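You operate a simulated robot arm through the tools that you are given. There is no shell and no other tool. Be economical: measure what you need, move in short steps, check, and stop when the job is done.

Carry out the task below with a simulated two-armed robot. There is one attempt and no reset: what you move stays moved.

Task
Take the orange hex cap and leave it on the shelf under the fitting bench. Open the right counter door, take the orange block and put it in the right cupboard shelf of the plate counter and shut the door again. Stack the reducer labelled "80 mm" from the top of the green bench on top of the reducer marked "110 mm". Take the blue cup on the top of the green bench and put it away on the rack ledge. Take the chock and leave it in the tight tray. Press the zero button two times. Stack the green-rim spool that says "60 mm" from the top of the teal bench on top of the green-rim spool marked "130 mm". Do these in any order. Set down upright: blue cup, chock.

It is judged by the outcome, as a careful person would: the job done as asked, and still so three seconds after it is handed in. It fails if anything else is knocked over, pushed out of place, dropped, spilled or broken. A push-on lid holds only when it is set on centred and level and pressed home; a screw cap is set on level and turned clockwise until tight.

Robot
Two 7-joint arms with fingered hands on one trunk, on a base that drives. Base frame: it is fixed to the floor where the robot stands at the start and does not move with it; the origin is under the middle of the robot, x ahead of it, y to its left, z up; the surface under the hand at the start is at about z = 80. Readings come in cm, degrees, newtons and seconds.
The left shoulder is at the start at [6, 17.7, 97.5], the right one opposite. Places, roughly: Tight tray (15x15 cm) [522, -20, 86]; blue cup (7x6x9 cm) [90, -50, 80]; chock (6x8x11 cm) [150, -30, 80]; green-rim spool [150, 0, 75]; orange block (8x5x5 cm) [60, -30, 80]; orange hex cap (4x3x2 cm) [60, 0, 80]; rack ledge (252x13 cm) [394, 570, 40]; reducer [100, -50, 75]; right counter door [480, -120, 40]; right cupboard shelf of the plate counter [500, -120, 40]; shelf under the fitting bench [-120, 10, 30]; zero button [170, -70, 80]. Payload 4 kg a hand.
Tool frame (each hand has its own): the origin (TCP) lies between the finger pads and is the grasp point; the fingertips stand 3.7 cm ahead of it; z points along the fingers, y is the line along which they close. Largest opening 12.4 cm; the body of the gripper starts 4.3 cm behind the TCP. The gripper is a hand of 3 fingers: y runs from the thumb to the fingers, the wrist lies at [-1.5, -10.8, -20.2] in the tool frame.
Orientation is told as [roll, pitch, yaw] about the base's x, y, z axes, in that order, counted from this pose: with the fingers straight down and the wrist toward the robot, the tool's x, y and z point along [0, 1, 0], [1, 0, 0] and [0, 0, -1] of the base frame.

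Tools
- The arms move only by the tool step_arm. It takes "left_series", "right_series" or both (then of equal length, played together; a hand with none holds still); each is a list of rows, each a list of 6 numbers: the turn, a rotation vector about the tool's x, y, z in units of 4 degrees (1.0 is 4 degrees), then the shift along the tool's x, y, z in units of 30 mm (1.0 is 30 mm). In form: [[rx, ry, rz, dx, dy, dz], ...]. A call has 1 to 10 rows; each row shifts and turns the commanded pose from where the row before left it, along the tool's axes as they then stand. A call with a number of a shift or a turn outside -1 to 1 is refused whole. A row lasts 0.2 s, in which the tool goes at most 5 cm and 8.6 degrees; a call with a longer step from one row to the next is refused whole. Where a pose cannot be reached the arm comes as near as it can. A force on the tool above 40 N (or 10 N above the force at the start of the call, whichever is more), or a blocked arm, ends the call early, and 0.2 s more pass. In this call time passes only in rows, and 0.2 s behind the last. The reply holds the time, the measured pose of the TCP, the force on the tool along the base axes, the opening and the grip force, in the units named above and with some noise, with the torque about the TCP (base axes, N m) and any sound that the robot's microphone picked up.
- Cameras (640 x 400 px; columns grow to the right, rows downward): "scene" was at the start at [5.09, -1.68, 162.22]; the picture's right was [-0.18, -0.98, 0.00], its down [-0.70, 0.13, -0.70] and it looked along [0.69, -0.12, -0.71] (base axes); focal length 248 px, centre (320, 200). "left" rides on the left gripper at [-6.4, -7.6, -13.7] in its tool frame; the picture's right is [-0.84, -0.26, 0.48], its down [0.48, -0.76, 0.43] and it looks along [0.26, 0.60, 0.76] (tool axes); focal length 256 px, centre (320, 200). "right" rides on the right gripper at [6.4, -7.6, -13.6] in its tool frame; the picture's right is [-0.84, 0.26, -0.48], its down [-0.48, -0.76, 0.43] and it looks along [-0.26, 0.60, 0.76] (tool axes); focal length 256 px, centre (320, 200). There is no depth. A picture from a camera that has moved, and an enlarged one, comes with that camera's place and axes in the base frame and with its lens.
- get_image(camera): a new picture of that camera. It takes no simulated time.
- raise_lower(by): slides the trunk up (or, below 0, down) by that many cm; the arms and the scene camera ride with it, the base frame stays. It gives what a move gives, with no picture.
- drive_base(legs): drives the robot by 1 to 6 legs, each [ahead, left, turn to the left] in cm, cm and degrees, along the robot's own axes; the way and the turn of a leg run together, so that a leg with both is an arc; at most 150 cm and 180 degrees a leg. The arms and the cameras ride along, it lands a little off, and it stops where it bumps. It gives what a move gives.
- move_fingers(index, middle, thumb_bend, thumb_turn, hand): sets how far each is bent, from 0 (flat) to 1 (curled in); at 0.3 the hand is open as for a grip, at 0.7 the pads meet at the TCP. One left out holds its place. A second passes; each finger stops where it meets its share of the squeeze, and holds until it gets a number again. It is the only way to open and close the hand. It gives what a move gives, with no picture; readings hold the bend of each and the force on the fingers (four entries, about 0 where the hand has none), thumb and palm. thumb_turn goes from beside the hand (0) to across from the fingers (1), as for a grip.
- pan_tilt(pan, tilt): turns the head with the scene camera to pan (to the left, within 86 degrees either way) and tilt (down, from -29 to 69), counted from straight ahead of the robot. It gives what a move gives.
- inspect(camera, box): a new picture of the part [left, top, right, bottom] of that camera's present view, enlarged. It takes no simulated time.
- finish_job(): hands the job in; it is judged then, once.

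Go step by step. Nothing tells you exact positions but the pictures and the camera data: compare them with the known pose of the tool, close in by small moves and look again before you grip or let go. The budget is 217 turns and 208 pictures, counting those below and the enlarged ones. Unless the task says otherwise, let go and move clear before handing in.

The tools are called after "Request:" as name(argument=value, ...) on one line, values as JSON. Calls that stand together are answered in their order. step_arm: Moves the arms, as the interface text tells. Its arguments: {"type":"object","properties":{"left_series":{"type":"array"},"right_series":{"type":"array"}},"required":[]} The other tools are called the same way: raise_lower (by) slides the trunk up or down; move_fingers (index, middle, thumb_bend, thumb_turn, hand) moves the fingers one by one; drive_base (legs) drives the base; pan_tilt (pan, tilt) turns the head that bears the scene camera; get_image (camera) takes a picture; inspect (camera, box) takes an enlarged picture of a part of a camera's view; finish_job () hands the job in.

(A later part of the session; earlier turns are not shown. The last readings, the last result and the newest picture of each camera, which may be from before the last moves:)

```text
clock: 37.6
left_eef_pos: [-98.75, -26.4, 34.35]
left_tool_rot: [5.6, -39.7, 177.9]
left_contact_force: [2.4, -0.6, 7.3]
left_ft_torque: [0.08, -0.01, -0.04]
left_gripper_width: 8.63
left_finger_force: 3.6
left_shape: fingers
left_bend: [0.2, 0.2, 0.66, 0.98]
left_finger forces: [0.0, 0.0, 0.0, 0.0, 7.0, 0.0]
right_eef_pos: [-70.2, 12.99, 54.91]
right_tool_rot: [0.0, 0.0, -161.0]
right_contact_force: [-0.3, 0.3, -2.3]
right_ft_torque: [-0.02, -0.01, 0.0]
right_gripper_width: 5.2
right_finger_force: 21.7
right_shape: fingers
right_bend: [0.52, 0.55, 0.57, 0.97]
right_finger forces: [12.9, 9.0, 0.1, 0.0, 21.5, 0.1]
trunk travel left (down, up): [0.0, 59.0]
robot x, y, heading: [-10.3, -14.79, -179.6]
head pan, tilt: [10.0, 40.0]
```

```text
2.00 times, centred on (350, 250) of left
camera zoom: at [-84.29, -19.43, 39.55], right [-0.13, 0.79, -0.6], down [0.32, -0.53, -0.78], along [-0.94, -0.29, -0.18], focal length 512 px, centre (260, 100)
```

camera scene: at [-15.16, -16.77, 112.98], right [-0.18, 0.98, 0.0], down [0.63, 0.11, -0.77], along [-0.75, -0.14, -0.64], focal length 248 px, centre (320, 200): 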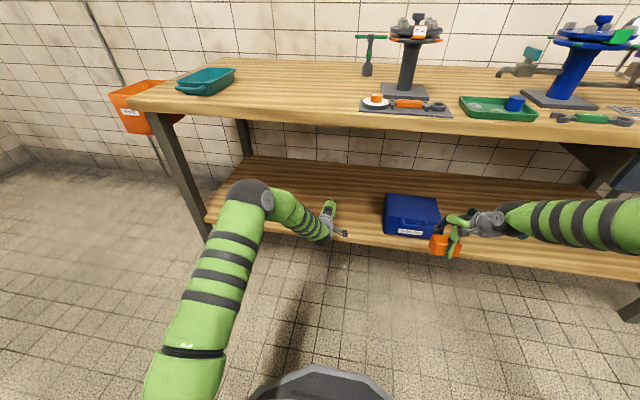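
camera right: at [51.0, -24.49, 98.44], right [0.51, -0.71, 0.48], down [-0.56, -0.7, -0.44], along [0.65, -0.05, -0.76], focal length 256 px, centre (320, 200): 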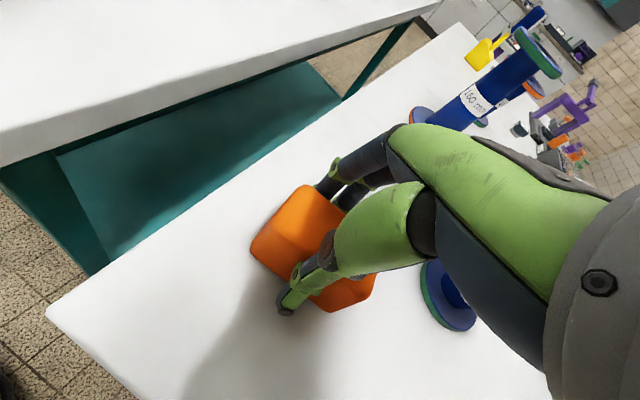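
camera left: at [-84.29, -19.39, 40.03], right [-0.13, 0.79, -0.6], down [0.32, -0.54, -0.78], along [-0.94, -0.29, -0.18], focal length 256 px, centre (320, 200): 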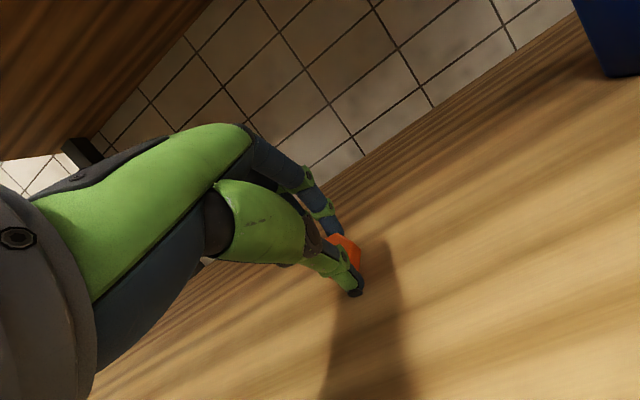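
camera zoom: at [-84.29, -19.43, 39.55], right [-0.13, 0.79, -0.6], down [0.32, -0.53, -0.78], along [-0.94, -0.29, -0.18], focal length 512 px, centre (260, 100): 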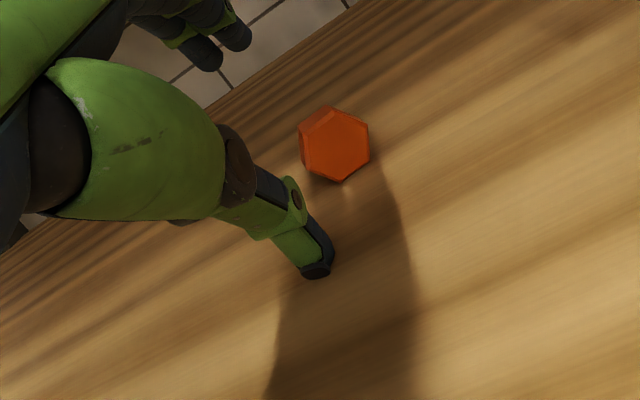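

The cap lies free on the shelf. I'll pull the hand back.

Request:
step_arm(left_series=[[0, 0, 0, 0, -0.3, -0.4], [0, 0, 0, 0, -0.5, -0.6], [0, 0, 0, 0, -0.5, -0.8], [0, 0, 0, 0, -0.5, -0.8], [0, 0, 0, 0, -0.4, -0.9], [0, 0, 0, 0, -0.4, -0.9], [0, 0, 0, 0, -0.3, -0.9], [0, 0, 0, 0, -0.3, -0.9]])

Request:
get_image(camera="left")

Request:
get_image(camera="scene")

```text
clock: 39.4
left_eef_pos: [-79.28, -25.17, 42.23]
left_tool_rot: [5.6, -39.5, 178.0]
left_contact_force: [0.0, 0.1, 0.0]
left_ft_torque: [-0.03, 0.01, -0.03]
left_gripper_width: 8.95
left_finger_force: 0.1
left_shape: fingers
left_bend: [0.2, 0.2, 0.65, 0.98]
left_finger forces: [0.1, 0.1, 0.0, 0.1, 0.0, 0.0]
right_eef_pos: [-70.15, 13.01, 54.85]
right_tool_rot: [0.0, 0.0, -161.1]
right_contact_force: [-0.4, -0.1, -1.9]
right_ft_torque: [0.01, -0.02, -0.03]
right_gripper_width: 5.17
right_finger_force: 22.1
right_shape: fingers
right_bend: [0.52, 0.55, 0.57, 0.97]
right_finger forces: [12.9, 9.0, 0.1, 0.0, 21.3, 0.0]
trunk travel left (down, up): [0.0, 59.0]
robot x, y, heading: [-10.11, -15.09, -179.7]
head pan, tilt: [10.0, 40.0]
```

```text
177 pictures are left
camera left: at [-64.88, -18.15, 47.55], right [-0.13, 0.79, -0.6], down [0.32, -0.54, -0.78], along [-0.94, -0.29, -0.18], focal length 256 px, centre (320, 200)
```

left: 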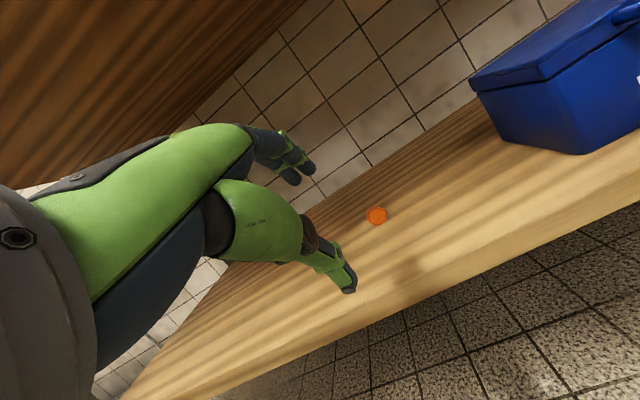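

```text
176 pictures are left
camera scene: at [-15.19, -16.75, 112.98], right [-0.18, 0.98, 0.0], down [0.63, 0.11, -0.77], along [-0.75, -0.14, -0.64], focal length 248 px, centre (320, 200)
```

scene: 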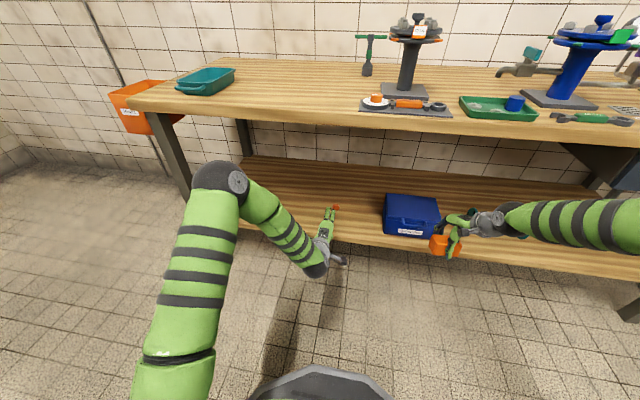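

The cap is on the shelf. I'll straighten and retract the left hand, then raise the trunk.

Request:
step_arm(left_series=[[0, 0, 0, 0, -0.5, -0.4], [0, 0, 0, 0, -0.5, -0.4], [0, 0, 0, 0, -0.5, -0.4], [0, 0, 0, 0, -0.5, -0.4], [1, 0, 0, 0, -0.2, -0.2], [1, 0, 0, 0, 0, -0.3], [1, 0, 0, 0, 0, -0.3], [1, 0, 0, 0, 0, -0.3], [1, 0, 0, 0, 0, -0.3], [1, 0, 0, 0, 0, -0.3]])

Request:
step_arm(left_series=[[1, 0, 0, 0, 0, -0.3], [1, 0, 0, 0, 0, -0.3], [1, 0, 0, 0, 0, -0.3], [1, 0, 0, 0, 0, -0.3]])

Request:
raise_lower(by=40)

Request:
raise_lower(by=19)

```text
clock: 41.6
left_eef_pos: [-68.69, -24.99, 46.38]
left_tool_rot: [4.5, -15.5, -179.7]
left_contact_force: [0.1, -0.2, 0.0]
left_ft_torque: [0.02, 0.01, -0.01]
left_gripper_width: 8.96
left_finger_force: 0.0
left_shape: fingers
left_bend: [0.2, 0.2, 0.65, 0.98]
left_finger forces: [0.1, 0.0, 0.0, 0.0, 0.1, 0.0]
right_eef_pos: [-70.22, 12.95, 54.94]
right_tool_rot: [0.0, 0.0, -161.0]
right_contact_force: [-0.1, -0.4, -1.7]
right_ft_torque: [-0.01, -0.03, -0.04]
right_gripper_width: 5.18
right_finger_force: 21.5
right_shape: fingers
right_bend: [0.52, 0.55, 0.57, 0.97]
right_finger forces: [12.8, 9.0, 0.0, 0.0, 21.4, 0.0]
trunk travel left (down, up): [0.0, 59.0]
robot x, y, heading: [-10.02, -15.45, -179.8]
head pan, tilt: [10.0, 40.0]
```

```text
clock: 42.6
left_eef_pos: [-68.11, -24.52, 49.89]
left_tool_rot: [4.3, 0.3, -178.6]
left_contact_force: [-0.7, -0.1, 0.2]
left_ft_torque: [0.02, -0.01, -0.02]
left_gripper_width: 8.95
left_finger_force: 0.0
left_shape: fingers
left_bend: [0.2, 0.2, 0.65, 0.98]
left_finger forces: [0.0, 0.0, 0.0, 0.0, 0.1, 0.1]
right_eef_pos: [-70.12, 12.99, 54.85]
right_tool_rot: [0.0, -0.1, -160.9]
right_contact_force: [-0.3, 0.3, -2.2]
right_ft_torque: [0.02, -0.04, -0.02]
right_gripper_width: 5.17
right_finger_force: 21.3
right_shape: fingers
right_bend: [0.52, 0.55, 0.57, 0.97]
right_finger forces: [12.8, 9.0, 0.1, 0.1, 21.4, 0.0]
trunk travel left (down, up): [0.0, 59.0]
robot x, y, heading: [-10.0, -15.27, -179.9]
head pan, tilt: [10.0, 40.0]
```

```text
clock: 46.4
left_eef_pos: [-68.16, -24.6, 89.8]
left_tool_rot: [4.2, 0.3, -178.5]
left_contact_force: [0.6, 0.2, -0.7]
left_ft_torque: [-0.01, -0.02, 0.0]
left_gripper_width: 8.95
left_finger_force: 0.1
left_shape: fingers
left_bend: [0.2, 0.2, 0.65, 0.98]
left_finger forces: [0.0, 0.0, 0.0, 0.0, 0.1, 0.1]
right_eef_pos: [-70.21, 13.08, 94.96]
right_tool_rot: [0.1, -0.1, -161.0]
right_contact_force: [0.5, -0.4, -2.9]
right_ft_torque: [0.01, -0.04, 0.02]
right_gripper_width: 5.17
right_finger_force: 21.2
right_shape: fingers
right_bend: [0.52, 0.55, 0.57, 0.97]
right_finger forces: [12.8, 9.0, 0.0, 0.0, 21.3, 0.1]
trunk travel left (down, up): [-40.0, 19.0]
robot x, y, heading: [-9.65, -15.2, -179.8]
head pan, tilt: [10.0, 40.0]
```

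```text
clock: 48.5
left_eef_pos: [-68.06, -24.57, 108.86]
left_tool_rot: [4.3, 0.4, -178.5]
left_contact_force: [-0.1, 0.2, 0.5]
left_ft_torque: [0.0, 0.0, 0.0]
left_gripper_width: 8.94
left_finger_force: 0.0
left_shape: fingers
left_bend: [0.2, 0.2, 0.65, 0.98]
left_finger forces: [0.1, 0.0, 0.0, 0.0, 0.0, 0.0]
right_eef_pos: [-70.28, 13.02, 113.9]
right_tool_rot: [0.0, 0.0, -160.9]
right_contact_force: [0.2, -0.7, -1.1]
right_ft_torque: [0.03, 0.01, 0.01]
right_gripper_width: 5.16
right_finger_force: 21.3
right_shape: fingers
right_bend: [0.52, 0.55, 0.57, 0.97]
right_finger forces: [12.8, 9.0, 0.1, 0.0, 21.4, 0.0]
trunk travel left (down, up): [-59.0, 0.0]
robot x, y, heading: [-10.19, -15.22, -179.6]
head pan, tilt: [10.0, 40.0]
```

Next: drive to the right aisle beside the green bench, facing it, to look at the button and the chock.

Request:
drive_base(legs=[[0, 125, 0], [0, 0, -90], [0, 140, 0]])

```text
clock: 63.2
left_eef_pos: [-114.46, -75.79, 107.99]
left_tool_rot: [0.6, 0.8, 78.4]
left_contact_force: [0.7, 1.7, -3.7]
left_ft_torque: [-0.13, 0.0, -0.02]
left_gripper_width: 8.95
left_finger_force: 0.1
left_shape: fingers
left_bend: [0.2, 0.2, 0.65, 0.98]
left_finger forces: [0.1, 0.0, 0.0, 0.0, 0.0, 0.0]
right_eef_pos: [-60.34, -86.36, 110.66]
right_tool_rot: [-6.2, 5.8, 93.7]
right_contact_force: [-2.2, 2.2, -2.0]
right_ft_torque: [-0.12, -0.1, -0.02]
right_gripper_width: 5.13
right_finger_force: 23.4
right_shape: fingers
right_bend: [0.51, 0.55, 0.58, 0.97]
right_finger forces: [13.6, 9.8, 0.1, 0.0, 22.8, 0.1]
trunk travel left (down, up): [-59.0, 0.0]
robot x, y, heading: [-109.56, -134.45, 77.1]
head pan, tilt: [10.0, 40.0]
stopped in leg 3: the robot was blocked; the commanded pose is now the measured one
```

I sent the last leg the wrong way, and it bumped near x = -110. I'll stop and look at what I touched.

Request:
get_image(camera="scene")

Request:
get_image(camera="left")

Request:
get_image(camera="right")

```text
175 pictures are left
camera scene: at [-97.94, -132.21, 172.71], right [1.0, -0.05, -0.07], down [-0.09, -0.63, -0.77], along [0.0, 0.78, -0.63], focal length 248 px, centre (320, 200)
```

scene: 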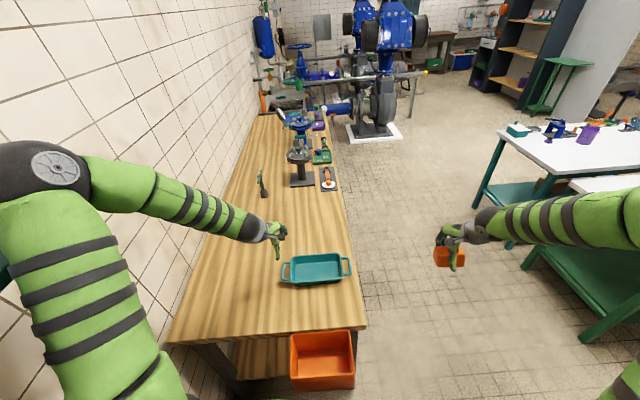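

```text
174 pictures are left
camera left: at [-109.69, -84.37, 121.71], right [0.76, -0.43, -0.49], down [-0.63, -0.65, -0.42], along [-0.14, 0.63, -0.77], focal length 256 px, centre (320, 200)
```

left: 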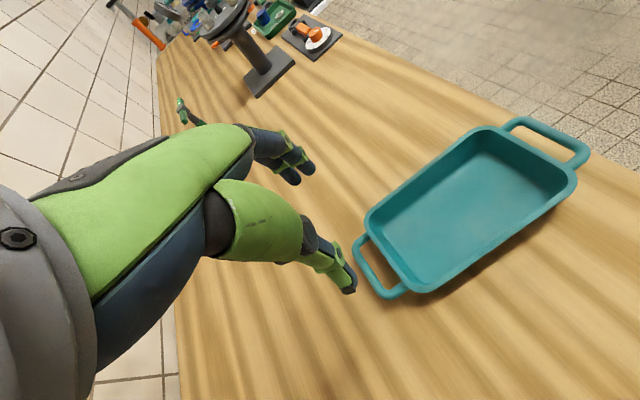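

```text
173 pictures are left
camera right: at [-67.72, -92.97, 124.17], right [0.76, 0.36, 0.54], down [0.58, -0.76, -0.3], along [0.3, 0.54, -0.79], focal length 256 px, centre (320, 200)
```

right: 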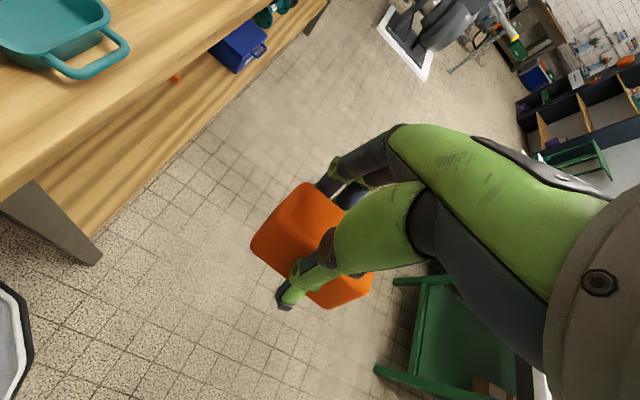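

The bench looks untouched; I'll look left, at the wall shelf near my elbow, before I move.

Request:
pan_tilt(pan=80, tilt=20)

Request:
get_image(camera="scene")

```text
clock: 64.6
left_eef_pos: [-118.47, -72.79, 105.74]
left_tool_rot: [-0.7, 1.6, 72.1]
left_contact_force: [0.1, 0.3, -1.0]
left_ft_torque: [0.02, 0.02, -0.04]
left_gripper_width: 8.98
left_finger_force: 0.0
left_shape: fingers
left_bend: [0.2, 0.2, 0.65, 0.98]
left_finger forces: [0.0, 0.0, 0.0, 0.1, 0.0, 0.1]
right_eef_pos: [-72.22, -86.09, 112.37]
right_tool_rot: [-6.0, 4.6, 88.6]
right_contact_force: [0.3, 0.5, -1.4]
right_ft_torque: [-0.01, 0.01, 0.0]
right_gripper_width: 5.13
right_finger_force: 22.7
right_shape: fingers
right_bend: [0.52, 0.55, 0.58, 0.97]
right_finger forces: [13.5, 9.5, 0.0, 0.0, 22.5, 0.0]
trunk travel left (down, up): [-59.0, 0.0]
robot x, y, heading: [-118.19, -134.33, 71.5]
head pan, tilt: [80.0, 20.0]
```

```text
172 pictures are left
camera scene: at [-127.35, -130.44, 175.2], right [0.48, 0.88, -0.01], down [0.3, -0.18, -0.94], along [-0.82, 0.44, -0.35], focal length 248 px, centre (320, 200)
```

scene: 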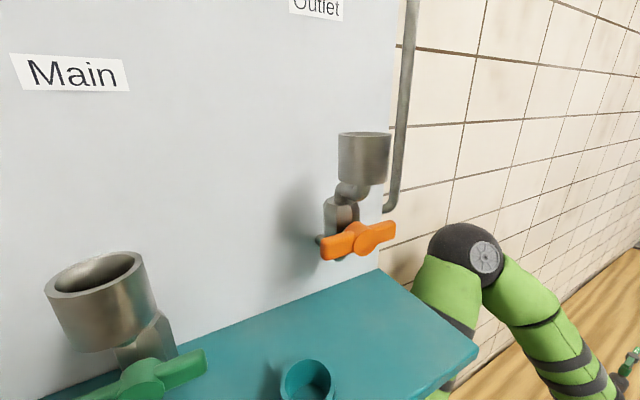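

My left elbow is against the wall beside a teal wall shelf. I'll move straight away from the wall and look again.

Request:
drive_base(legs=[[15.5, -37, 0]])

Request:
get_image(camera="scene")

```text
clock: 65.4
left_eef_pos: [-118.12, -73.15, 105.38]
left_tool_rot: [-0.7, 1.9, 71.6]
left_contact_force: [0.0, 0.2, 0.4]
left_ft_torque: [-0.01, 0.0, -0.01]
left_gripper_width: 9.01
left_finger_force: 0.0
left_shape: fingers
left_bend: [0.2, 0.2, 0.65, 0.98]
left_finger forces: [0.1, 0.0, 0.0, 0.1, 0.1, 0.1]
right_eef_pos: [-72.0, -87.08, 112.38]
right_tool_rot: [-6.0, 4.2, 87.9]
right_contact_force: [-0.5, 0.2, -2.3]
right_ft_torque: [-0.02, 0.03, -0.02]
right_gripper_width: 5.14
right_finger_force: 22.6
right_shape: fingers
right_bend: [0.52, 0.55, 0.58, 0.97]
right_finger forces: [13.4, 9.5, 0.1, 0.0, 22.6, 0.0]
trunk travel left (down, up): [-59.0, 0.0]
robot x, y, heading: [-118.05, -134.18, 71.1]
head pan, tilt: [80.0, 20.0]
stopped in leg 1: the robot was blocked; the commanded pose is now the measured one
```

```text
171 pictures are left
camera scene: at [-127.56, -131.14, 175.03], right [0.49, 0.87, -0.01], down [0.3, -0.17, -0.94], along [-0.82, 0.45, -0.35], focal length 248 px, centre (320, 200)
```

scene: 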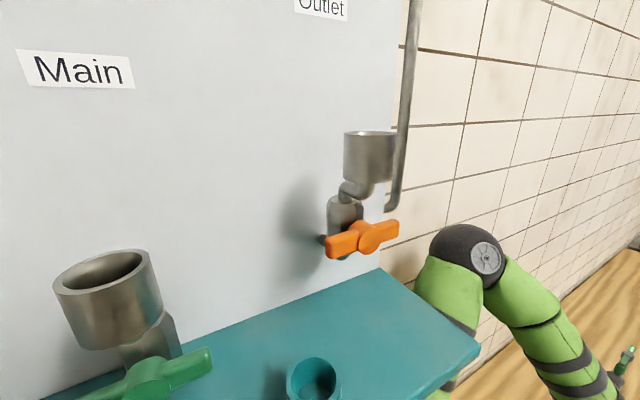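

Blocked still. I'll look around low on both sides to see what is holding me.

Request:
pan_tilt(pan=0, tilt=69)

Request:
get_image(camera="scene")

Request:
pan_tilt(pan=80, tilt=60)

Request:
get_image(camera="scene")

Request:
pan_tilt(pan=-80, tilt=50)

Request:
get_image(camera="scene")

```text
clock: 66.9
left_eef_pos: [-118.21, -73.22, 105.39]
left_tool_rot: [-0.7, 1.8, 71.6]
left_contact_force: [0.4, 0.2, 0.6]
left_ft_torque: [0.0, 0.02, -0.01]
left_gripper_width: 8.99
left_finger_force: 0.0
left_shape: fingers
left_bend: [0.2, 0.2, 0.65, 0.98]
left_finger forces: [0.0, 0.1, 0.0, 0.0, 0.0, 0.0]
right_eef_pos: [-71.94, -86.8, 112.27]
right_tool_rot: [-6.1, 4.3, 88.1]
right_contact_force: [0.6, -0.5, -1.9]
right_ft_torque: [-0.03, -0.02, -0.02]
right_gripper_width: 5.12
right_finger_force: 22.2
right_shape: fingers
right_bend: [0.52, 0.55, 0.58, 0.97]
right_finger forces: [13.3, 9.5, 0.0, 0.0, 22.5, 0.0]
trunk travel left (down, up): [-59.0, 0.0]
robot x, y, heading: [-118.2, -134.36, 71.1]
head pan, tilt: [0.0, 68.8]
```

```text
170 pictures are left
camera scene: at [-117.53, -130.31, 168.32], right [0.95, -0.32, 0.01], down [-0.3, -0.89, -0.35], along [0.12, 0.33, -0.94], focal length 248 px, centre (320, 200)
```

scene: 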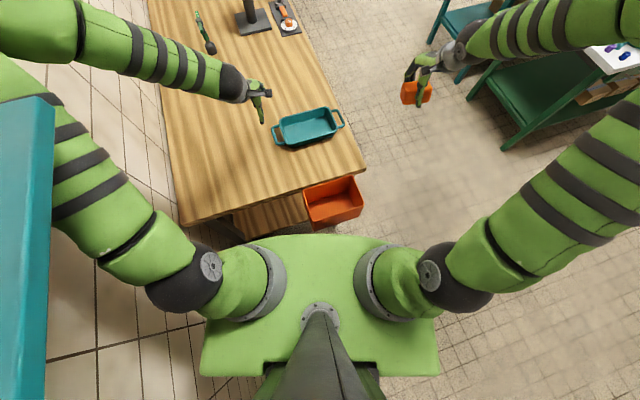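

```text
clock: 68.4
left_eef_pos: [-118.18, -73.24, 105.56]
left_tool_rot: [-0.6, 1.8, 71.6]
left_contact_force: [0.0, -0.6, 0.4]
left_ft_torque: [0.01, 0.0, -0.02]
left_gripper_width: 9.0
left_finger_force: 0.1
left_shape: fingers
left_bend: [0.2, 0.2, 0.65, 0.98]
left_finger forces: [0.0, 0.0, 0.0, 0.0, 0.1, 0.0]
right_eef_pos: [-71.98, -86.92, 112.35]
right_tool_rot: [-6.1, 4.3, 88.0]
right_contact_force: [0.2, 0.4, -2.6]
right_ft_torque: [-0.01, -0.02, 0.04]
right_gripper_width: 5.14
right_finger_force: 23.5
right_shape: fingers
right_bend: [0.52, 0.55, 0.58, 0.97]
right_finger forces: [13.4, 9.5, 0.0, 0.0, 22.4, 0.0]
trunk travel left (down, up): [-59.0, 0.0]
robot x, y, heading: [-118.02, -134.24, 71.3]
head pan, tilt: [80.0, 60.0]
```

```text
169 pictures are left
camera scene: at [-125.17, -132.37, 169.25], right [0.48, 0.87, -0.01], down [0.76, -0.43, -0.49], along [-0.43, 0.23, -0.87], focal length 248 px, centre (320, 200)
```

scene: 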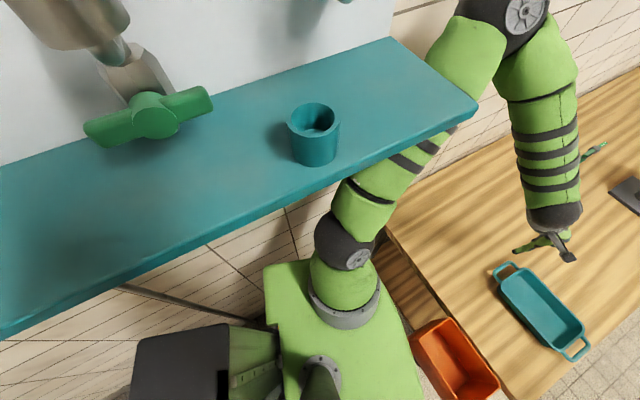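

```text
clock: 70.9
left_eef_pos: [-118.16, -73.2, 105.43]
left_tool_rot: [-0.8, 1.8, 71.6]
left_contact_force: [0.1, 0.2, -1.5]
left_ft_torque: [-0.01, -0.01, -0.01]
left_gripper_width: 8.99
left_finger_force: 0.1
left_shape: fingers
left_bend: [0.2, 0.2, 0.65, 0.98]
left_finger forces: [0.0, 0.1, 0.2, 0.0, 0.0, 0.0]
right_eef_pos: [-72.1, -86.85, 112.37]
right_tool_rot: [-5.9, 4.3, 88.0]
right_contact_force: [0.2, 0.1, -2.1]
right_ft_torque: [0.04, 0.0, 0.03]
right_gripper_width: 5.13
right_finger_force: 22.4
right_shape: fingers
right_bend: [0.52, 0.55, 0.58, 0.97]
right_finger forces: [13.4, 9.6, 0.1, 0.0, 22.5, 0.1]
trunk travel left (down, up): [-59.0, 0.0]
robot x, y, heading: [-117.84, -133.98, 71.2]
head pan, tilt: [-80.0, 50.0]
```

```text
168 pictures are left
camera scene: at [-111.73, -136.79, 170.59], right [-0.16, -0.99, 0.01], down [-0.76, 0.11, -0.65], along [0.64, -0.11, -0.76], focal length 248 px, centre (320, 200)
```

scene: 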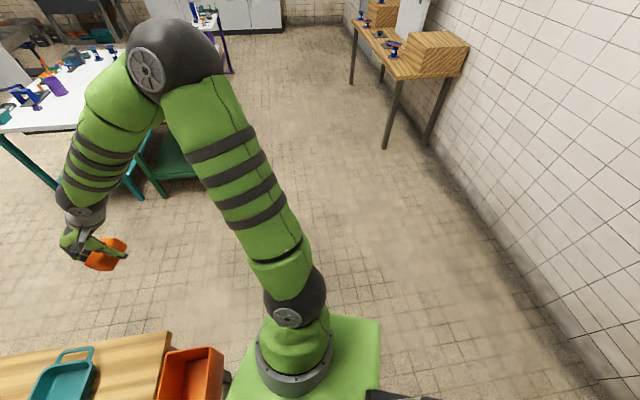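

The left upper arm has slid under the teal wall shelf's end. Lowering the trunk a little should free it, since the hands have room below; then I'll move straight out along +x.

Request:
raise_lower(by=-10)

Request:
pan_tilt(pan=80, tilt=50)

Request:
get_image(camera="scene")

```text
clock: 72.2
left_eef_pos: [-117.9, -74.12, 96.46]
left_tool_rot: [-0.3, 1.1, 71.6]
left_contact_force: [0.2, -0.2, -0.1]
left_ft_torque: [0.02, -0.02, -0.02]
left_gripper_width: 9.01
left_finger_force: 0.0
left_shape: fingers
left_bend: [0.2, 0.2, 0.65, 0.98]
left_finger forces: [0.0, 0.0, 0.1, 0.1, 0.0, 0.0]
right_eef_pos: [-71.7, -88.01, 102.84]
right_tool_rot: [-5.8, 3.7, 88.1]
right_contact_force: [0.3, 0.4, -2.4]
right_ft_torque: [0.03, -0.01, 0.0]
right_gripper_width: 5.14
right_finger_force: 22.4
right_shape: fingers
right_bend: [0.52, 0.55, 0.58, 0.97]
right_finger forces: [13.2, 9.5, 0.1, 0.1, 22.4, 0.0]
trunk travel left (down, up): [-49.0, 10.0]
robot x, y, heading: [-118.26, -134.4, 70.8]
head pan, tilt: [-80.0, 50.0]
```

```text
clock: 74.7
left_eef_pos: [-117.99, -74.23, 96.35]
left_tool_rot: [-0.2, 1.0, 71.7]
left_contact_force: [-0.2, 0.1, 0.8]
left_ft_torque: [-0.01, 0.01, -0.03]
left_gripper_width: 8.96
left_finger_force: 0.1
left_shape: fingers
left_bend: [0.2, 0.2, 0.65, 0.98]
left_finger forces: [0.0, 0.0, 0.0, 0.0, 0.0, 0.0]
right_eef_pos: [-71.75, -87.89, 102.77]
right_tool_rot: [-5.8, 3.5, 88.1]
right_contact_force: [0.7, -0.4, -2.5]
right_ft_torque: [0.02, 0.0, 0.04]
right_gripper_width: 5.13
right_finger_force: 22.4
right_shape: fingers
right_bend: [0.52, 0.55, 0.58, 0.97]
right_finger forces: [13.3, 9.5, 0.0, 0.0, 22.4, 0.1]
trunk travel left (down, up): [-49.0, 10.0]
robot x, y, heading: [-117.68, -134.06, 70.9]
head pan, tilt: [80.0, 50.0]
```

```text
167 pictures are left
camera scene: at [-125.62, -133.63, 160.56], right [0.48, 0.87, 0.0], down [0.67, -0.37, -0.64], along [-0.56, 0.31, -0.77], focal length 248 px, centre (320, 200)
```

scene: 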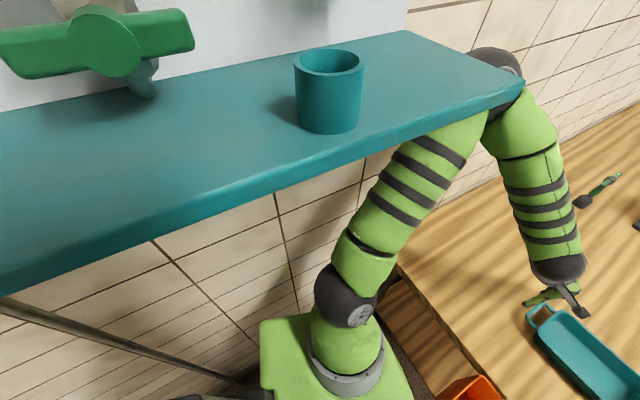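

The arm now hangs lower, clear underneath the shelf's corner. I'll move out along +x.

Request:
drive_base(legs=[[3, -10, 0]])

Request:
get_image(camera="scene")

```text
clock: 75.8
left_eef_pos: [-107.31, -74.61, 96.4]
left_tool_rot: [-0.3, 1.0, 71.5]
left_contact_force: [0.1, -0.3, 0.2]
left_ft_torque: [0.0, 0.02, -0.03]
left_gripper_width: 9.01
left_finger_force: 0.1
left_shape: fingers
left_bend: [0.2, 0.2, 0.65, 0.98]
left_finger forces: [0.0, 0.0, 0.0, 0.0, 0.0, 0.1]
right_eef_pos: [-61.09, -88.51, 102.67]
right_tool_rot: [-5.9, 3.7, 88.0]
right_contact_force: [0.6, 0.0, -2.1]
right_ft_torque: [-0.02, 0.0, -0.01]
right_gripper_width: 5.11
right_finger_force: 22.3
right_shape: fingers
right_bend: [0.52, 0.55, 0.58, 0.97]
right_finger forces: [13.3, 9.5, 0.0, 0.0, 22.3, 0.0]
trunk travel left (down, up): [-49.0, 10.0]
robot x, y, heading: [-107.72, -134.73, 70.9]
head pan, tilt: [80.0, 50.0]
```

```text
166 pictures are left
camera scene: at [-115.14, -134.05, 160.57], right [0.49, 0.87, 0.0], down [0.67, -0.37, -0.64], along [-0.56, 0.31, -0.77], focal length 248 px, centre (320, 200)
```

scene: 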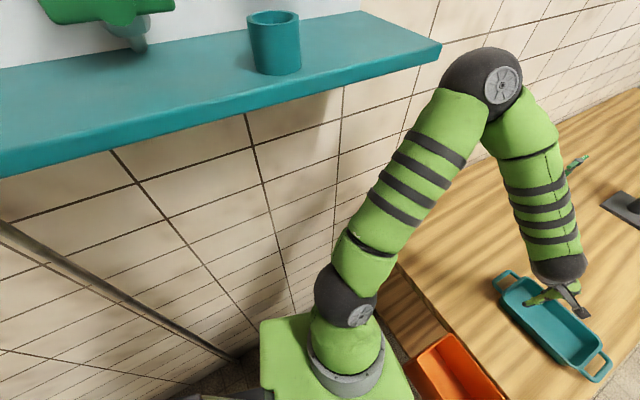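

I'm free, and the shelf and its cup are undisturbed. I'll continue away from the wall, turn square to +y, and go along the aisle to the right.

Request:
drive_base(legs=[[8, -25, 0], [8, -25, 0], [0, 0, 19]])

Request:
get_image(camera="scene")

```text
clock: 80.3
left_eef_pos: [-73.77, -79.14, 96.38]
left_tool_rot: [-0.5, 0.9, 90.3]
left_contact_force: [-0.2, 0.7, -0.8]
left_ft_torque: [-0.01, 0.0, -0.01]
left_gripper_width: 8.98
left_finger_force: 0.1
left_shape: fingers
left_bend: [0.2, 0.2, 0.65, 0.98]
left_finger forces: [0.1, 0.0, 0.0, 0.0, 0.0, 0.1]
right_eef_pos: [-25.5, -77.35, 102.69]
right_tool_rot: [-5.7, 3.7, 106.6]
right_contact_force: [-0.1, -0.3, -2.4]
right_ft_torque: [-0.01, -0.03, 0.01]
right_gripper_width: 5.13
right_finger_force: 21.8
right_shape: fingers
right_bend: [0.52, 0.55, 0.58, 0.97]
right_finger forces: [13.2, 9.5, 0.0, 0.0, 22.1, 0.0]
trunk travel left (down, up): [-49.0, 10.0]
robot x, y, heading: [-54.77, -136.07, 89.8]
head pan, tilt: [80.0, 50.0]
```

```text
165 pictures are left
camera scene: at [-62.15, -137.86, 160.56], right [0.18, 0.98, 0.0], down [0.75, -0.14, -0.64], along [-0.63, 0.12, -0.77], focal length 248 px, centre (320, 200)
```

scene: 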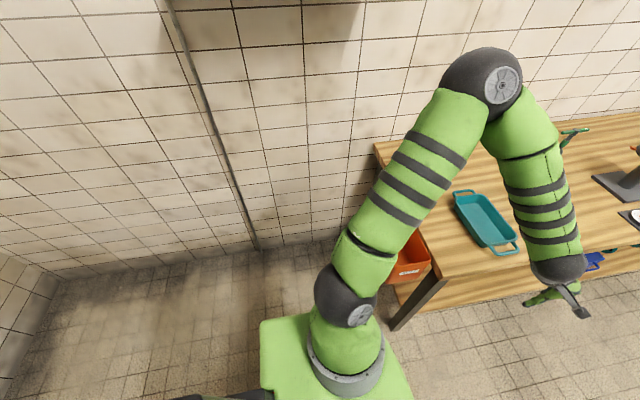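

Everything there is in place. Raising the trunk and driving right along the aisle to about x = 125.

Request:
raise_lower(by=10)

Request:
drive_base(legs=[[0, -120, 0], [0, -60, 0]])

Request:
pan_tilt(pan=0, tilt=45)

Request:
get_image(camera="scene")

```text
clock: 81.6
left_eef_pos: [-73.58, -78.97, 106.32]
left_tool_rot: [-0.3, 0.9, 90.4]
left_contact_force: [-0.2, -0.6, 0.6]
left_ft_torque: [-0.04, 0.01, -0.03]
left_gripper_width: 9.0
left_finger_force: 0.1
left_shape: fingers
left_bend: [0.2, 0.2, 0.65, 0.98]
left_finger forces: [0.0, 0.1, 0.0, 0.1, 0.0, 0.0]
right_eef_pos: [-25.37, -77.37, 112.64]
right_tool_rot: [-5.7, 3.7, 106.6]
right_contact_force: [-0.1, 0.4, -1.2]
right_ft_torque: [-0.04, 0.01, 0.02]
right_gripper_width: 5.13
right_finger_force: 22.7
right_shape: fingers
right_bend: [0.52, 0.55, 0.58, 0.97]
right_finger forces: [13.1, 9.4, 0.0, 0.0, 22.1, 0.0]
trunk travel left (down, up): [-59.0, 0.0]
robot x, y, heading: [-54.37, -136.08, 89.3]
head pan, tilt: [80.0, 50.0]
```

```text
clock: 90.7
left_eef_pos: [108.25, -80.92, 106.37]
left_tool_rot: [-0.2, 0.9, 90.1]
left_contact_force: [0.1, 0.6, -0.3]
left_ft_torque: [0.0, 0.01, 0.02]
left_gripper_width: 8.99
left_finger_force: 0.3
left_shape: fingers
left_bend: [0.2, 0.2, 0.65, 0.98]
left_finger forces: [0.0, 0.1, 0.1, 0.0, 0.1, 0.1]
right_eef_pos: [156.35, -79.27, 112.68]
right_tool_rot: [-5.9, 3.6, 106.7]
right_contact_force: [0.1, -0.2, -1.9]
right_ft_torque: [-0.04, -0.01, -0.02]
right_gripper_width: 5.13
right_finger_force: 21.8
right_shape: fingers
right_bend: [0.52, 0.55, 0.58, 0.97]
right_finger forces: [13.1, 9.5, 0.1, 0.1, 22.0, 0.1]
trunk travel left (down, up): [-59.0, 0.0]
robot x, y, heading: [126.87, -137.91, 89.8]
head pan, tilt: [80.0, 50.0]
```

```text
clock: 92.3
left_eef_pos: [108.03, -80.82, 106.36]
left_tool_rot: [-0.3, 1.0, 90.2]
left_contact_force: [-0.1, -0.2, 0.2]
left_ft_torque: [0.0, 0.03, 0.01]
left_gripper_width: 8.99
left_finger_force: 0.0
left_shape: fingers
left_bend: [0.2, 0.2, 0.65, 0.98]
left_finger forces: [0.0, 0.0, 0.1, 0.0, 0.0, 0.0]
right_eef_pos: [156.36, -79.31, 112.79]
right_tool_rot: [-5.7, 3.6, 106.6]
right_contact_force: [-0.7, -0.6, -1.7]
right_ft_torque: [0.0, 0.02, -0.03]
right_gripper_width: 5.16
right_finger_force: 22.3
right_shape: fingers
right_bend: [0.52, 0.55, 0.58, 0.97]
right_finger forces: [13.1, 9.3, 0.1, 0.0, 22.0, 0.0]
trunk travel left (down, up): [-59.0, 0.0]
robot x, y, heading: [127.13, -138.22, 89.9]
head pan, tilt: [0.0, 45.0]
```

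```text
164 pictures are left
camera scene: at [127.24, -132.95, 171.25], right [1.0, -0.01, 0.0], down [0.0, -0.71, -0.71], along [0.0, 0.71, -0.71], focal length 248 px, centre (320, 200)
```

scene: 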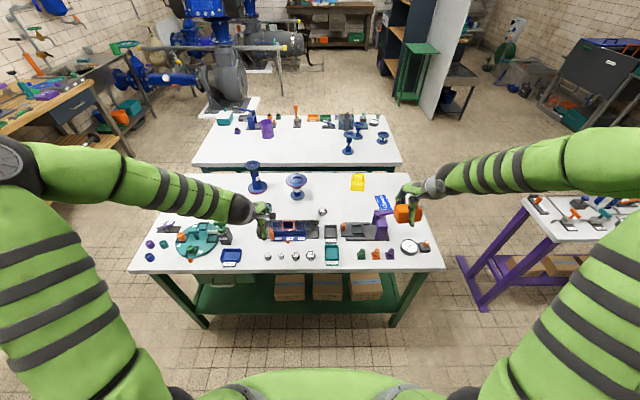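

Request:
inspect(camera="scene", box=[310, 165, 450, 275])

Request:
inspect(camera="scene", box=[130, 150, 330, 275])

Request:
inspect(camera="scene", box=[240, 150, 330, 220])

Request:
inspect(camera="scene", box=[315, 105, 405, 165])

```text
3.64 times, centred on (380, 220) of scene
camera zoom: at [127.24, -132.95, 171.25], right [1.0, -0.01, 0.0], down [0.0, -0.71, -0.71], along [0.0, 0.71, -0.71], focal length 903 px, centre (102, 127)
```

zoom: 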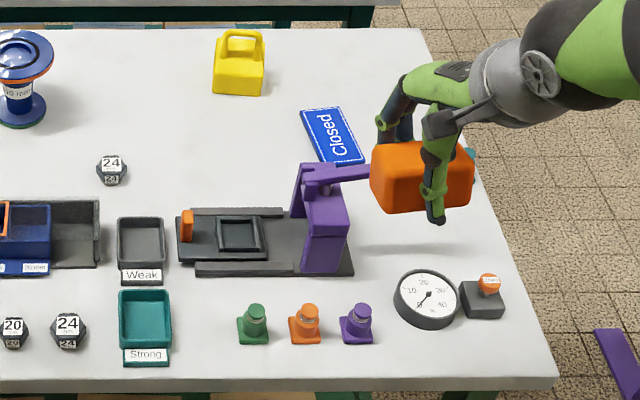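

```text
3.20 times, centred on (230, 212) of scene
camera zoom: at [127.24, -132.95, 171.25], right [1.0, -0.01, 0.0], down [0.0, -0.71, -0.71], along [0.0, 0.71, -0.71], focal length 795 px, centre (608, 160)
```

zoom: 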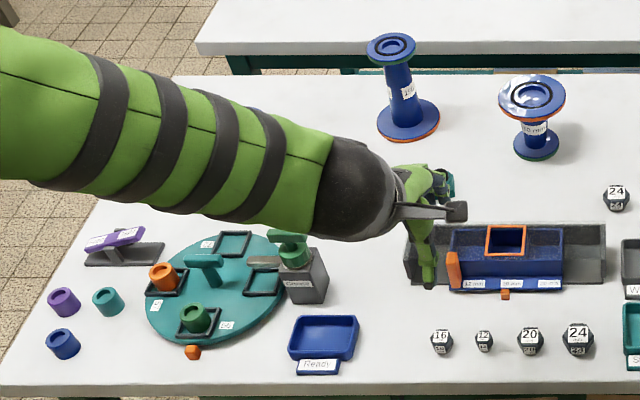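

```text
5.71 times, centred on (285, 185) of scene
camera zoom: at [127.24, -132.95, 171.25], right [1.0, -0.01, 0.0], down [0.0, -0.71, -0.71], along [0.0, 0.71, -0.71], focal length 1419 px, centre (520, 286)
```

zoom: 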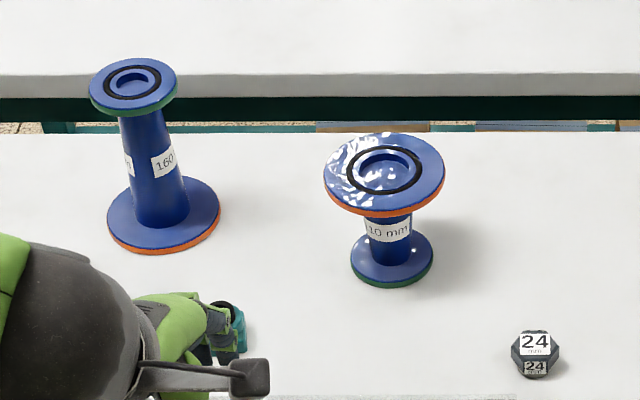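

```text
6.67 times, centred on (360, 135) of scene
camera zoom: at [127.24, -132.95, 171.25], right [1.0, -0.01, 0.0], down [0.0, -0.71, -0.71], along [0.0, 0.71, -0.71], focal length 1656 px, centre (53, 633)
```

zoom: 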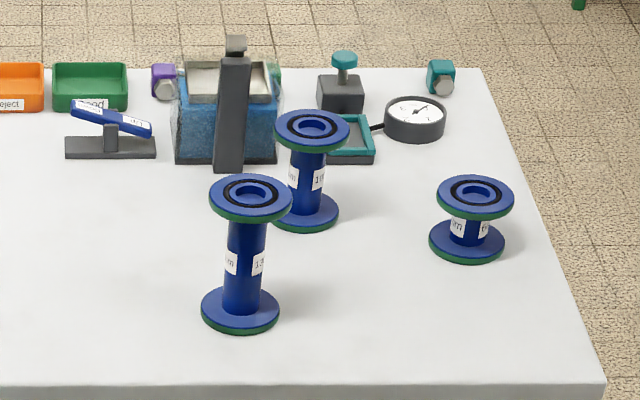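

The zero button is the orange knob on the small grey block beside the dial, near (172, -72). The 110 mm reducer is at about (117, -38). I'll drive right so the left hand comes over the button, and pinch its fingers closed for pressing.

Request:
drive_base(legs=[[0, -62, 0]])

Request:
move_fingers(hand="left", index=0.7, middle=0.7, thumb_bend=0.7)

Request:
get_image(camera="left")

Request:
get_image(camera="scene")

```text
clock: 95.7
left_eef_pos: [169.81, -81.26, 106.44]
left_tool_rot: [-0.4, 1.0, 90.2]
left_contact_force: [-0.6, 1.3, -0.4]
left_ft_torque: [0.01, 0.04, -0.02]
left_gripper_width: 9.01
left_finger_force: 0.0
left_shape: fingers
left_bend: [0.2, 0.2, 0.65, 0.98]
left_finger forces: [0.0, 0.1, 0.1, 0.0, 0.1, 0.0]
right_eef_pos: [218.11, -79.68, 112.66]
right_tool_rot: [-5.8, 3.7, 106.6]
right_contact_force: [-0.5, 0.2, -2.1]
right_ft_torque: [0.0, 0.0, -0.01]
right_gripper_width: 5.14
right_finger_force: 21.9
right_shape: fingers
right_bend: [0.52, 0.55, 0.58, 0.97]
right_finger forces: [13.1, 9.4, 0.0, 0.1, 21.9, 0.0]
trunk travel left (down, up): [-59.0, 0.0]
robot x, y, heading: [188.91, -138.35, 89.6]
head pan, tilt: [0.0, 45.0]
```

```text
clock: 96.7
left_eef_pos: [169.89, -81.35, 106.38]
left_tool_rot: [-0.4, 1.0, 90.2]
left_contact_force: [-0.5, -0.4, -0.4]
left_ft_torque: [0.03, -0.01, -0.04]
left_gripper_width: 0.13
left_finger_force: 0.1
left_shape: fingers
left_bend: [0.7, 0.7, 0.7, 0.98]
left_finger forces: [0.0, 0.0, 0.0, 0.1, 0.0, 0.1]
right_eef_pos: [218.08, -79.73, 112.71]
right_tool_rot: [-5.8, 3.6, 106.6]
right_contact_force: [0.2, -0.6, -1.8]
right_ft_torque: [-0.07, 0.0, -0.01]
right_gripper_width: 5.13
right_finger_force: 22.0
right_shape: fingers
right_bend: [0.52, 0.55, 0.58, 0.97]
right_finger forces: [13.1, 9.3, 0.0, 0.0, 21.9, 0.1]
trunk travel left (down, up): [-59.0, 0.0]
robot x, y, heading: [189.01, -138.21, 89.2]
head pan, tilt: [0.0, 45.0]
```

```text
159 pictures are left
camera left: at [176.24, -88.69, 120.21], right [0.84, -0.26, -0.47], down [-0.48, -0.77, -0.42], along [-0.25, 0.58, -0.77], focal length 256 px, centre (320, 200)
```

left: 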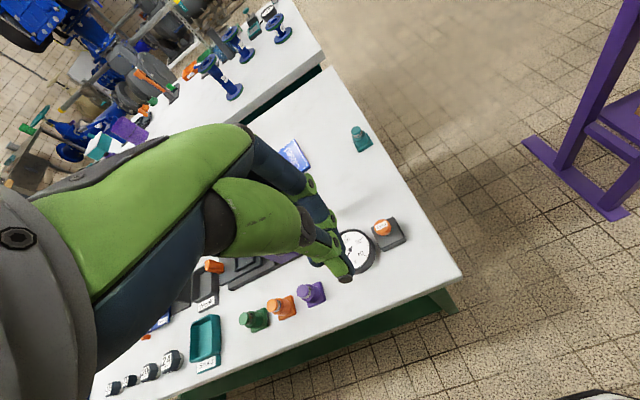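

```text
158 pictures are left
camera scene: at [189.09, -133.4, 171.25], right [1.0, -0.01, 0.0], down [-0.01, -0.71, -0.71], along [0.01, 0.71, -0.71], focal length 248 px, centre (320, 200)
```

scene: 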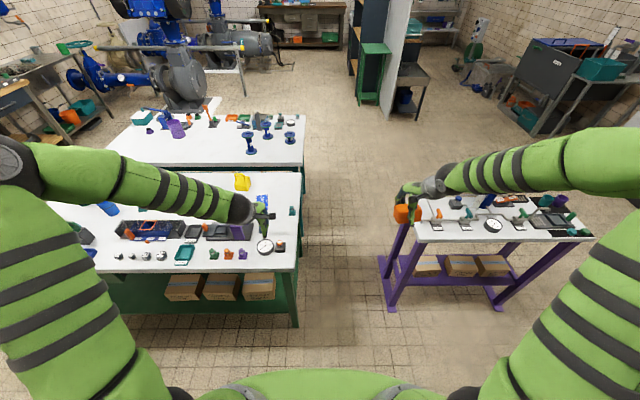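

The button is at about (172.5, -72). I'll bring the pinched fingertips above it.

Request:
step_arm(left_series=[[0, 0, 0, -0.087, 0.313, 0.2], [0, 0, 0, -0.087, 0.313, 0.2], [0, 0, 0, -0.087, 0.313, 0.3], [0, 0, 0, -0.087, 0.313, 0.5], [0, 0, 0, -0.087, 0.313, 0.5], [0, 0, 0, -0.087, 0.313, 0.6], [0, 0, 0, -0.087, 0.313, 0.6], [0, 0, 0, -0.087, 0.313, 0.6], [0, 0, 0, -0.087, 0.313, 0.6], [0, 0, 0, -0.087, 0.313, 0.6]])

Request:
get_image(camera="left")

Request:
inspect(camera="scene", box=[200, 170, 320, 270])

```text
clock: 98.9
left_eef_pos: [172.67, -72.02, 91.96]
left_tool_rot: [-0.4, 1.0, 90.2]
left_contact_force: [-0.1, 0.4, 0.6]
left_ft_torque: [0.03, -0.03, -0.03]
left_gripper_width: 0.15
left_finger_force: 0.1
left_shape: fingers
left_bend: [0.7, 0.7, 0.7, 0.98]
left_finger forces: [0.0, 0.0, 0.1, 0.0, 0.0, 0.0]
right_eef_pos: [218.17, -79.63, 112.69]
right_tool_rot: [-5.9, 3.7, 106.7]
right_contact_force: [-0.3, 0.7, -2.2]
right_ft_torque: [0.0, -0.01, 0.01]
right_gripper_width: 5.11
right_finger_force: 22.4
right_shape: fingers
right_bend: [0.52, 0.55, 0.58, 0.97]
right_finger forces: [13.0, 9.3, 0.0, 0.1, 21.8, 0.0]
trunk travel left (down, up): [-59.0, 0.0]
robot x, y, heading: [189.03, -138.6, 89.8]
head pan, tilt: [0.0, 45.0]
```

```text
157 pictures are left
camera left: at [178.97, -79.44, 105.88], right [0.84, -0.26, -0.47], down [-0.48, -0.77, -0.42], along [-0.25, 0.58, -0.77], focal length 256 px, centre (320, 200)
```

left: 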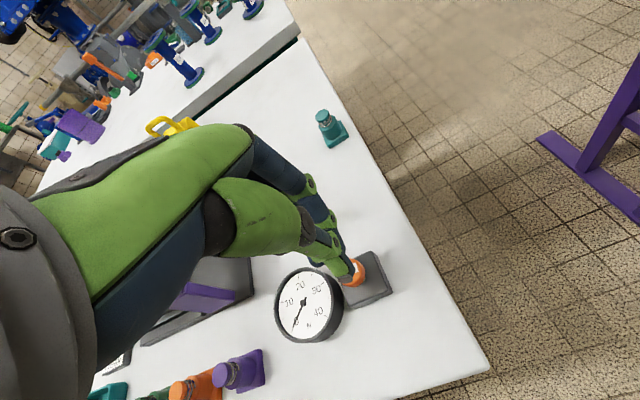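

```text
4.00 times, centred on (260, 220) of scene
camera zoom: at [189.08, -133.34, 171.25], right [1.0, -0.01, 0.0], down [0.0, -0.71, -0.71], along [0.0, 0.71, -0.71], focal length 994 px, centre (560, 120)
```

zoom: 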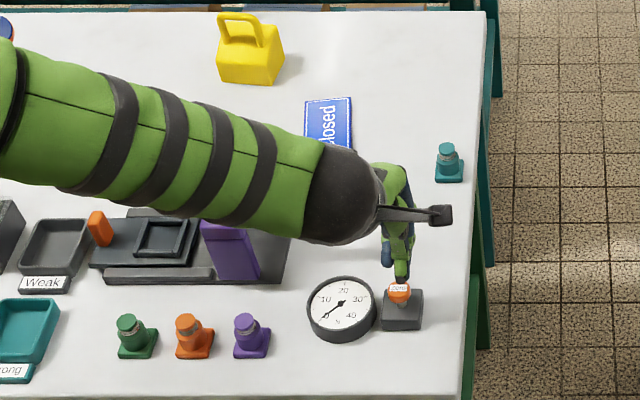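

Aligned. I'll press down slowly and watch force and sound.

Request:
step_arm(left_series=[[0, 0, 0, -0.17, 0, 0.2], [0, 0, 0, 0, 0, 0.2], [0, 0, 0, 0, 0, 0.1], [0, 0, 0, 0, 0, 0.1], [0, 0, 0, 0, 0, 0.1], [0, 0, 0, 0, 0, 0.1], [0, 0, 0, 0, 0, 0.1], [0, 0, 0, 0, 0, 0.1]])

Request:
get_image(camera="left")

```text
clock: 100.7
left_eef_pos: [173.17, -72.16, 89.19]
left_tool_rot: [-0.3, 1.0, 90.4]
left_contact_force: [0.1, -0.3, -0.7]
left_ft_torque: [0.0, 0.03, -0.02]
left_gripper_width: 0.13
left_finger_force: 0.0
left_shape: fingers
left_bend: [0.7, 0.7, 0.7, 0.98]
left_finger forces: [0.0, 0.0, 0.1, 0.1, 0.0, 0.1]
right_eef_pos: [218.34, -79.73, 112.66]
right_tool_rot: [-5.7, 3.8, 106.6]
right_contact_force: [0.1, 0.1, -1.3]
right_ft_torque: [-0.04, 0.0, -0.03]
right_gripper_width: 5.18
right_finger_force: 22.6
right_shape: fingers
right_bend: [0.52, 0.55, 0.58, 0.97]
right_finger forces: [13.0, 9.2, 0.0, 0.0, 21.9, 0.1]
trunk travel left (down, up): [-59.0, 0.0]
robot x, y, heading: [189.13, -138.7, 89.8]
head pan, tilt: [0.0, 45.0]
```

```text
155 pictures are left
camera left: at [179.44, -79.55, 103.0], right [0.84, -0.26, -0.47], down [-0.48, -0.77, -0.42], along [-0.25, 0.58, -0.77], focal length 256 px, centre (320, 200)
```

left: 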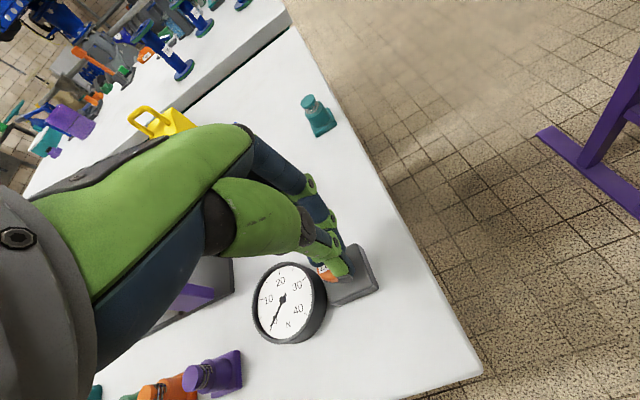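

Request:
step_arm(left_series=[[0, 0, 0, 0.13, 0, 0.1], [0, 0, 0, 0, 0, 0.1], [0, 0, 0, 0, 0, 0.1], [0, 0, 0, 0, 0, 0.1], [0, 0, 0, 0, 0, 0.1], [0, 0, 0, 0, 0, 0.1]])

Request:
inspect(camera="left", box=[240, 200, 420, 340])

```text
clock: 102.1
left_eef_pos: [172.84, -72.15, 87.29]
left_tool_rot: [-0.4, 1.1, 90.3]
left_contact_force: [0.8, 0.4, 2.8]
left_ft_torque: [0.09, -0.06, 0.01]
left_gripper_width: 0.1
left_finger_force: 1.7
left_shape: fingers
left_bend: [0.7, 0.7, 0.7, 0.98]
left_finger forces: [3.3, 0.1, 0.0, 0.0, 0.1, 0.0]
right_eef_pos: [218.16, -79.78, 112.74]
right_tool_rot: [-5.7, 3.7, 106.6]
right_contact_force: [-0.2, 0.5, -1.0]
right_ft_torque: [-0.02, 0.0, -0.01]
right_gripper_width: 5.13
right_finger_force: 22.9
right_shape: fingers
right_bend: [0.52, 0.55, 0.58, 0.97]
right_finger forces: [13.0, 9.2, 0.1, 0.0, 21.9, 0.0]
trunk travel left (down, up): [-59.0, 0.0]
robot x, y, heading: [188.78, -138.07, 89.4]
head pan, tilt: [0.0, 45.0]
heard: click
```

```text
2.86 times, centred on (330, 270) of left
camera zoom: at [179.1, -79.56, 101.22], right [0.84, -0.26, -0.47], down [-0.48, -0.77, -0.42], along [-0.25, 0.58, -0.77], focal length 731 px, centre (291, 0)
```

zoom: 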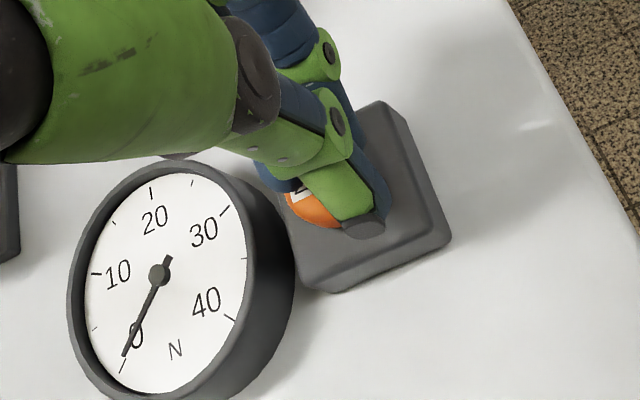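

One click heard. I'll lift fully clear, then press the same way again.

Request:
step_arm(left_series=[[0, 0, 0, 0, 0, -0.3], [0, 0, 0, 0, 0, -0.3], [0, 0, 0, 0, 0, -0.2], [0, 0, 0, 0, 0, 0]])

Request:
step_arm(left_series=[[0, 0, 0, 0, 0, 0.2], [0, 0, 0, 0, 0, 0.2], [0, 0, 0, 0, 0, 0.1], [0, 0, 0, 0, 0, 0.1], [0, 0, 0, 0, 0, 0.1], [0, 0, 0, 0, 0, 0.1]])

```text
clock: 103.1
left_eef_pos: [172.79, -72.04, 89.71]
left_tool_rot: [-0.3, 0.9, 90.2]
left_contact_force: [-0.4, 0.2, 0.2]
left_ft_torque: [0.03, -0.01, 0.0]
left_gripper_width: 0.09
left_finger_force: 0.1
left_shape: fingers
left_bend: [0.7, 0.7, 0.7, 0.98]
left_finger forces: [0.1, 0.0, 0.0, 0.0, 0.0, 0.1]
right_eef_pos: [218.12, -79.78, 112.72]
right_tool_rot: [-5.8, 3.7, 106.6]
right_contact_force: [0.9, 0.0, -2.1]
right_ft_torque: [-0.01, -0.01, -0.01]
right_gripper_width: 5.13
right_finger_force: 22.5
right_shape: fingers
right_bend: [0.52, 0.55, 0.58, 0.97]
right_finger forces: [13.0, 9.3, 0.1, 0.0, 21.9, 0.0]
trunk travel left (down, up): [-59.0, 0.0]
robot x, y, heading: [189.43, -138.53, 89.6]
head pan, tilt: [0.0, 45.0]
```

```text
clock: 104.5
left_eef_pos: [172.76, -72.23, 87.43]
left_tool_rot: [-0.4, 1.0, 90.2]
left_contact_force: [0.0, 0.3, 2.8]
left_ft_torque: [0.04, -0.03, 0.0]
left_gripper_width: 0.07
left_finger_force: 1.1
left_shape: fingers
left_bend: [0.7, 0.7, 0.7, 0.98]
left_finger forces: [3.3, 0.0, 0.0, 0.1, 0.0, 0.0]
right_eef_pos: [218.09, -79.67, 112.72]
right_tool_rot: [-5.9, 3.6, 106.7]
right_contact_force: [0.1, 0.5, -2.3]
right_ft_torque: [-0.02, -0.01, 0.05]
right_gripper_width: 5.16
right_finger_force: 21.7
right_shape: fingers
right_bend: [0.52, 0.55, 0.58, 0.97]
right_finger forces: [12.9, 9.3, 0.0, 0.1, 21.8, 0.1]
trunk travel left (down, up): [-59.0, 0.0]
robot x, y, heading: [188.79, -138.2, 89.6]
head pan, tilt: [0.0, 45.0]
heard: click
```

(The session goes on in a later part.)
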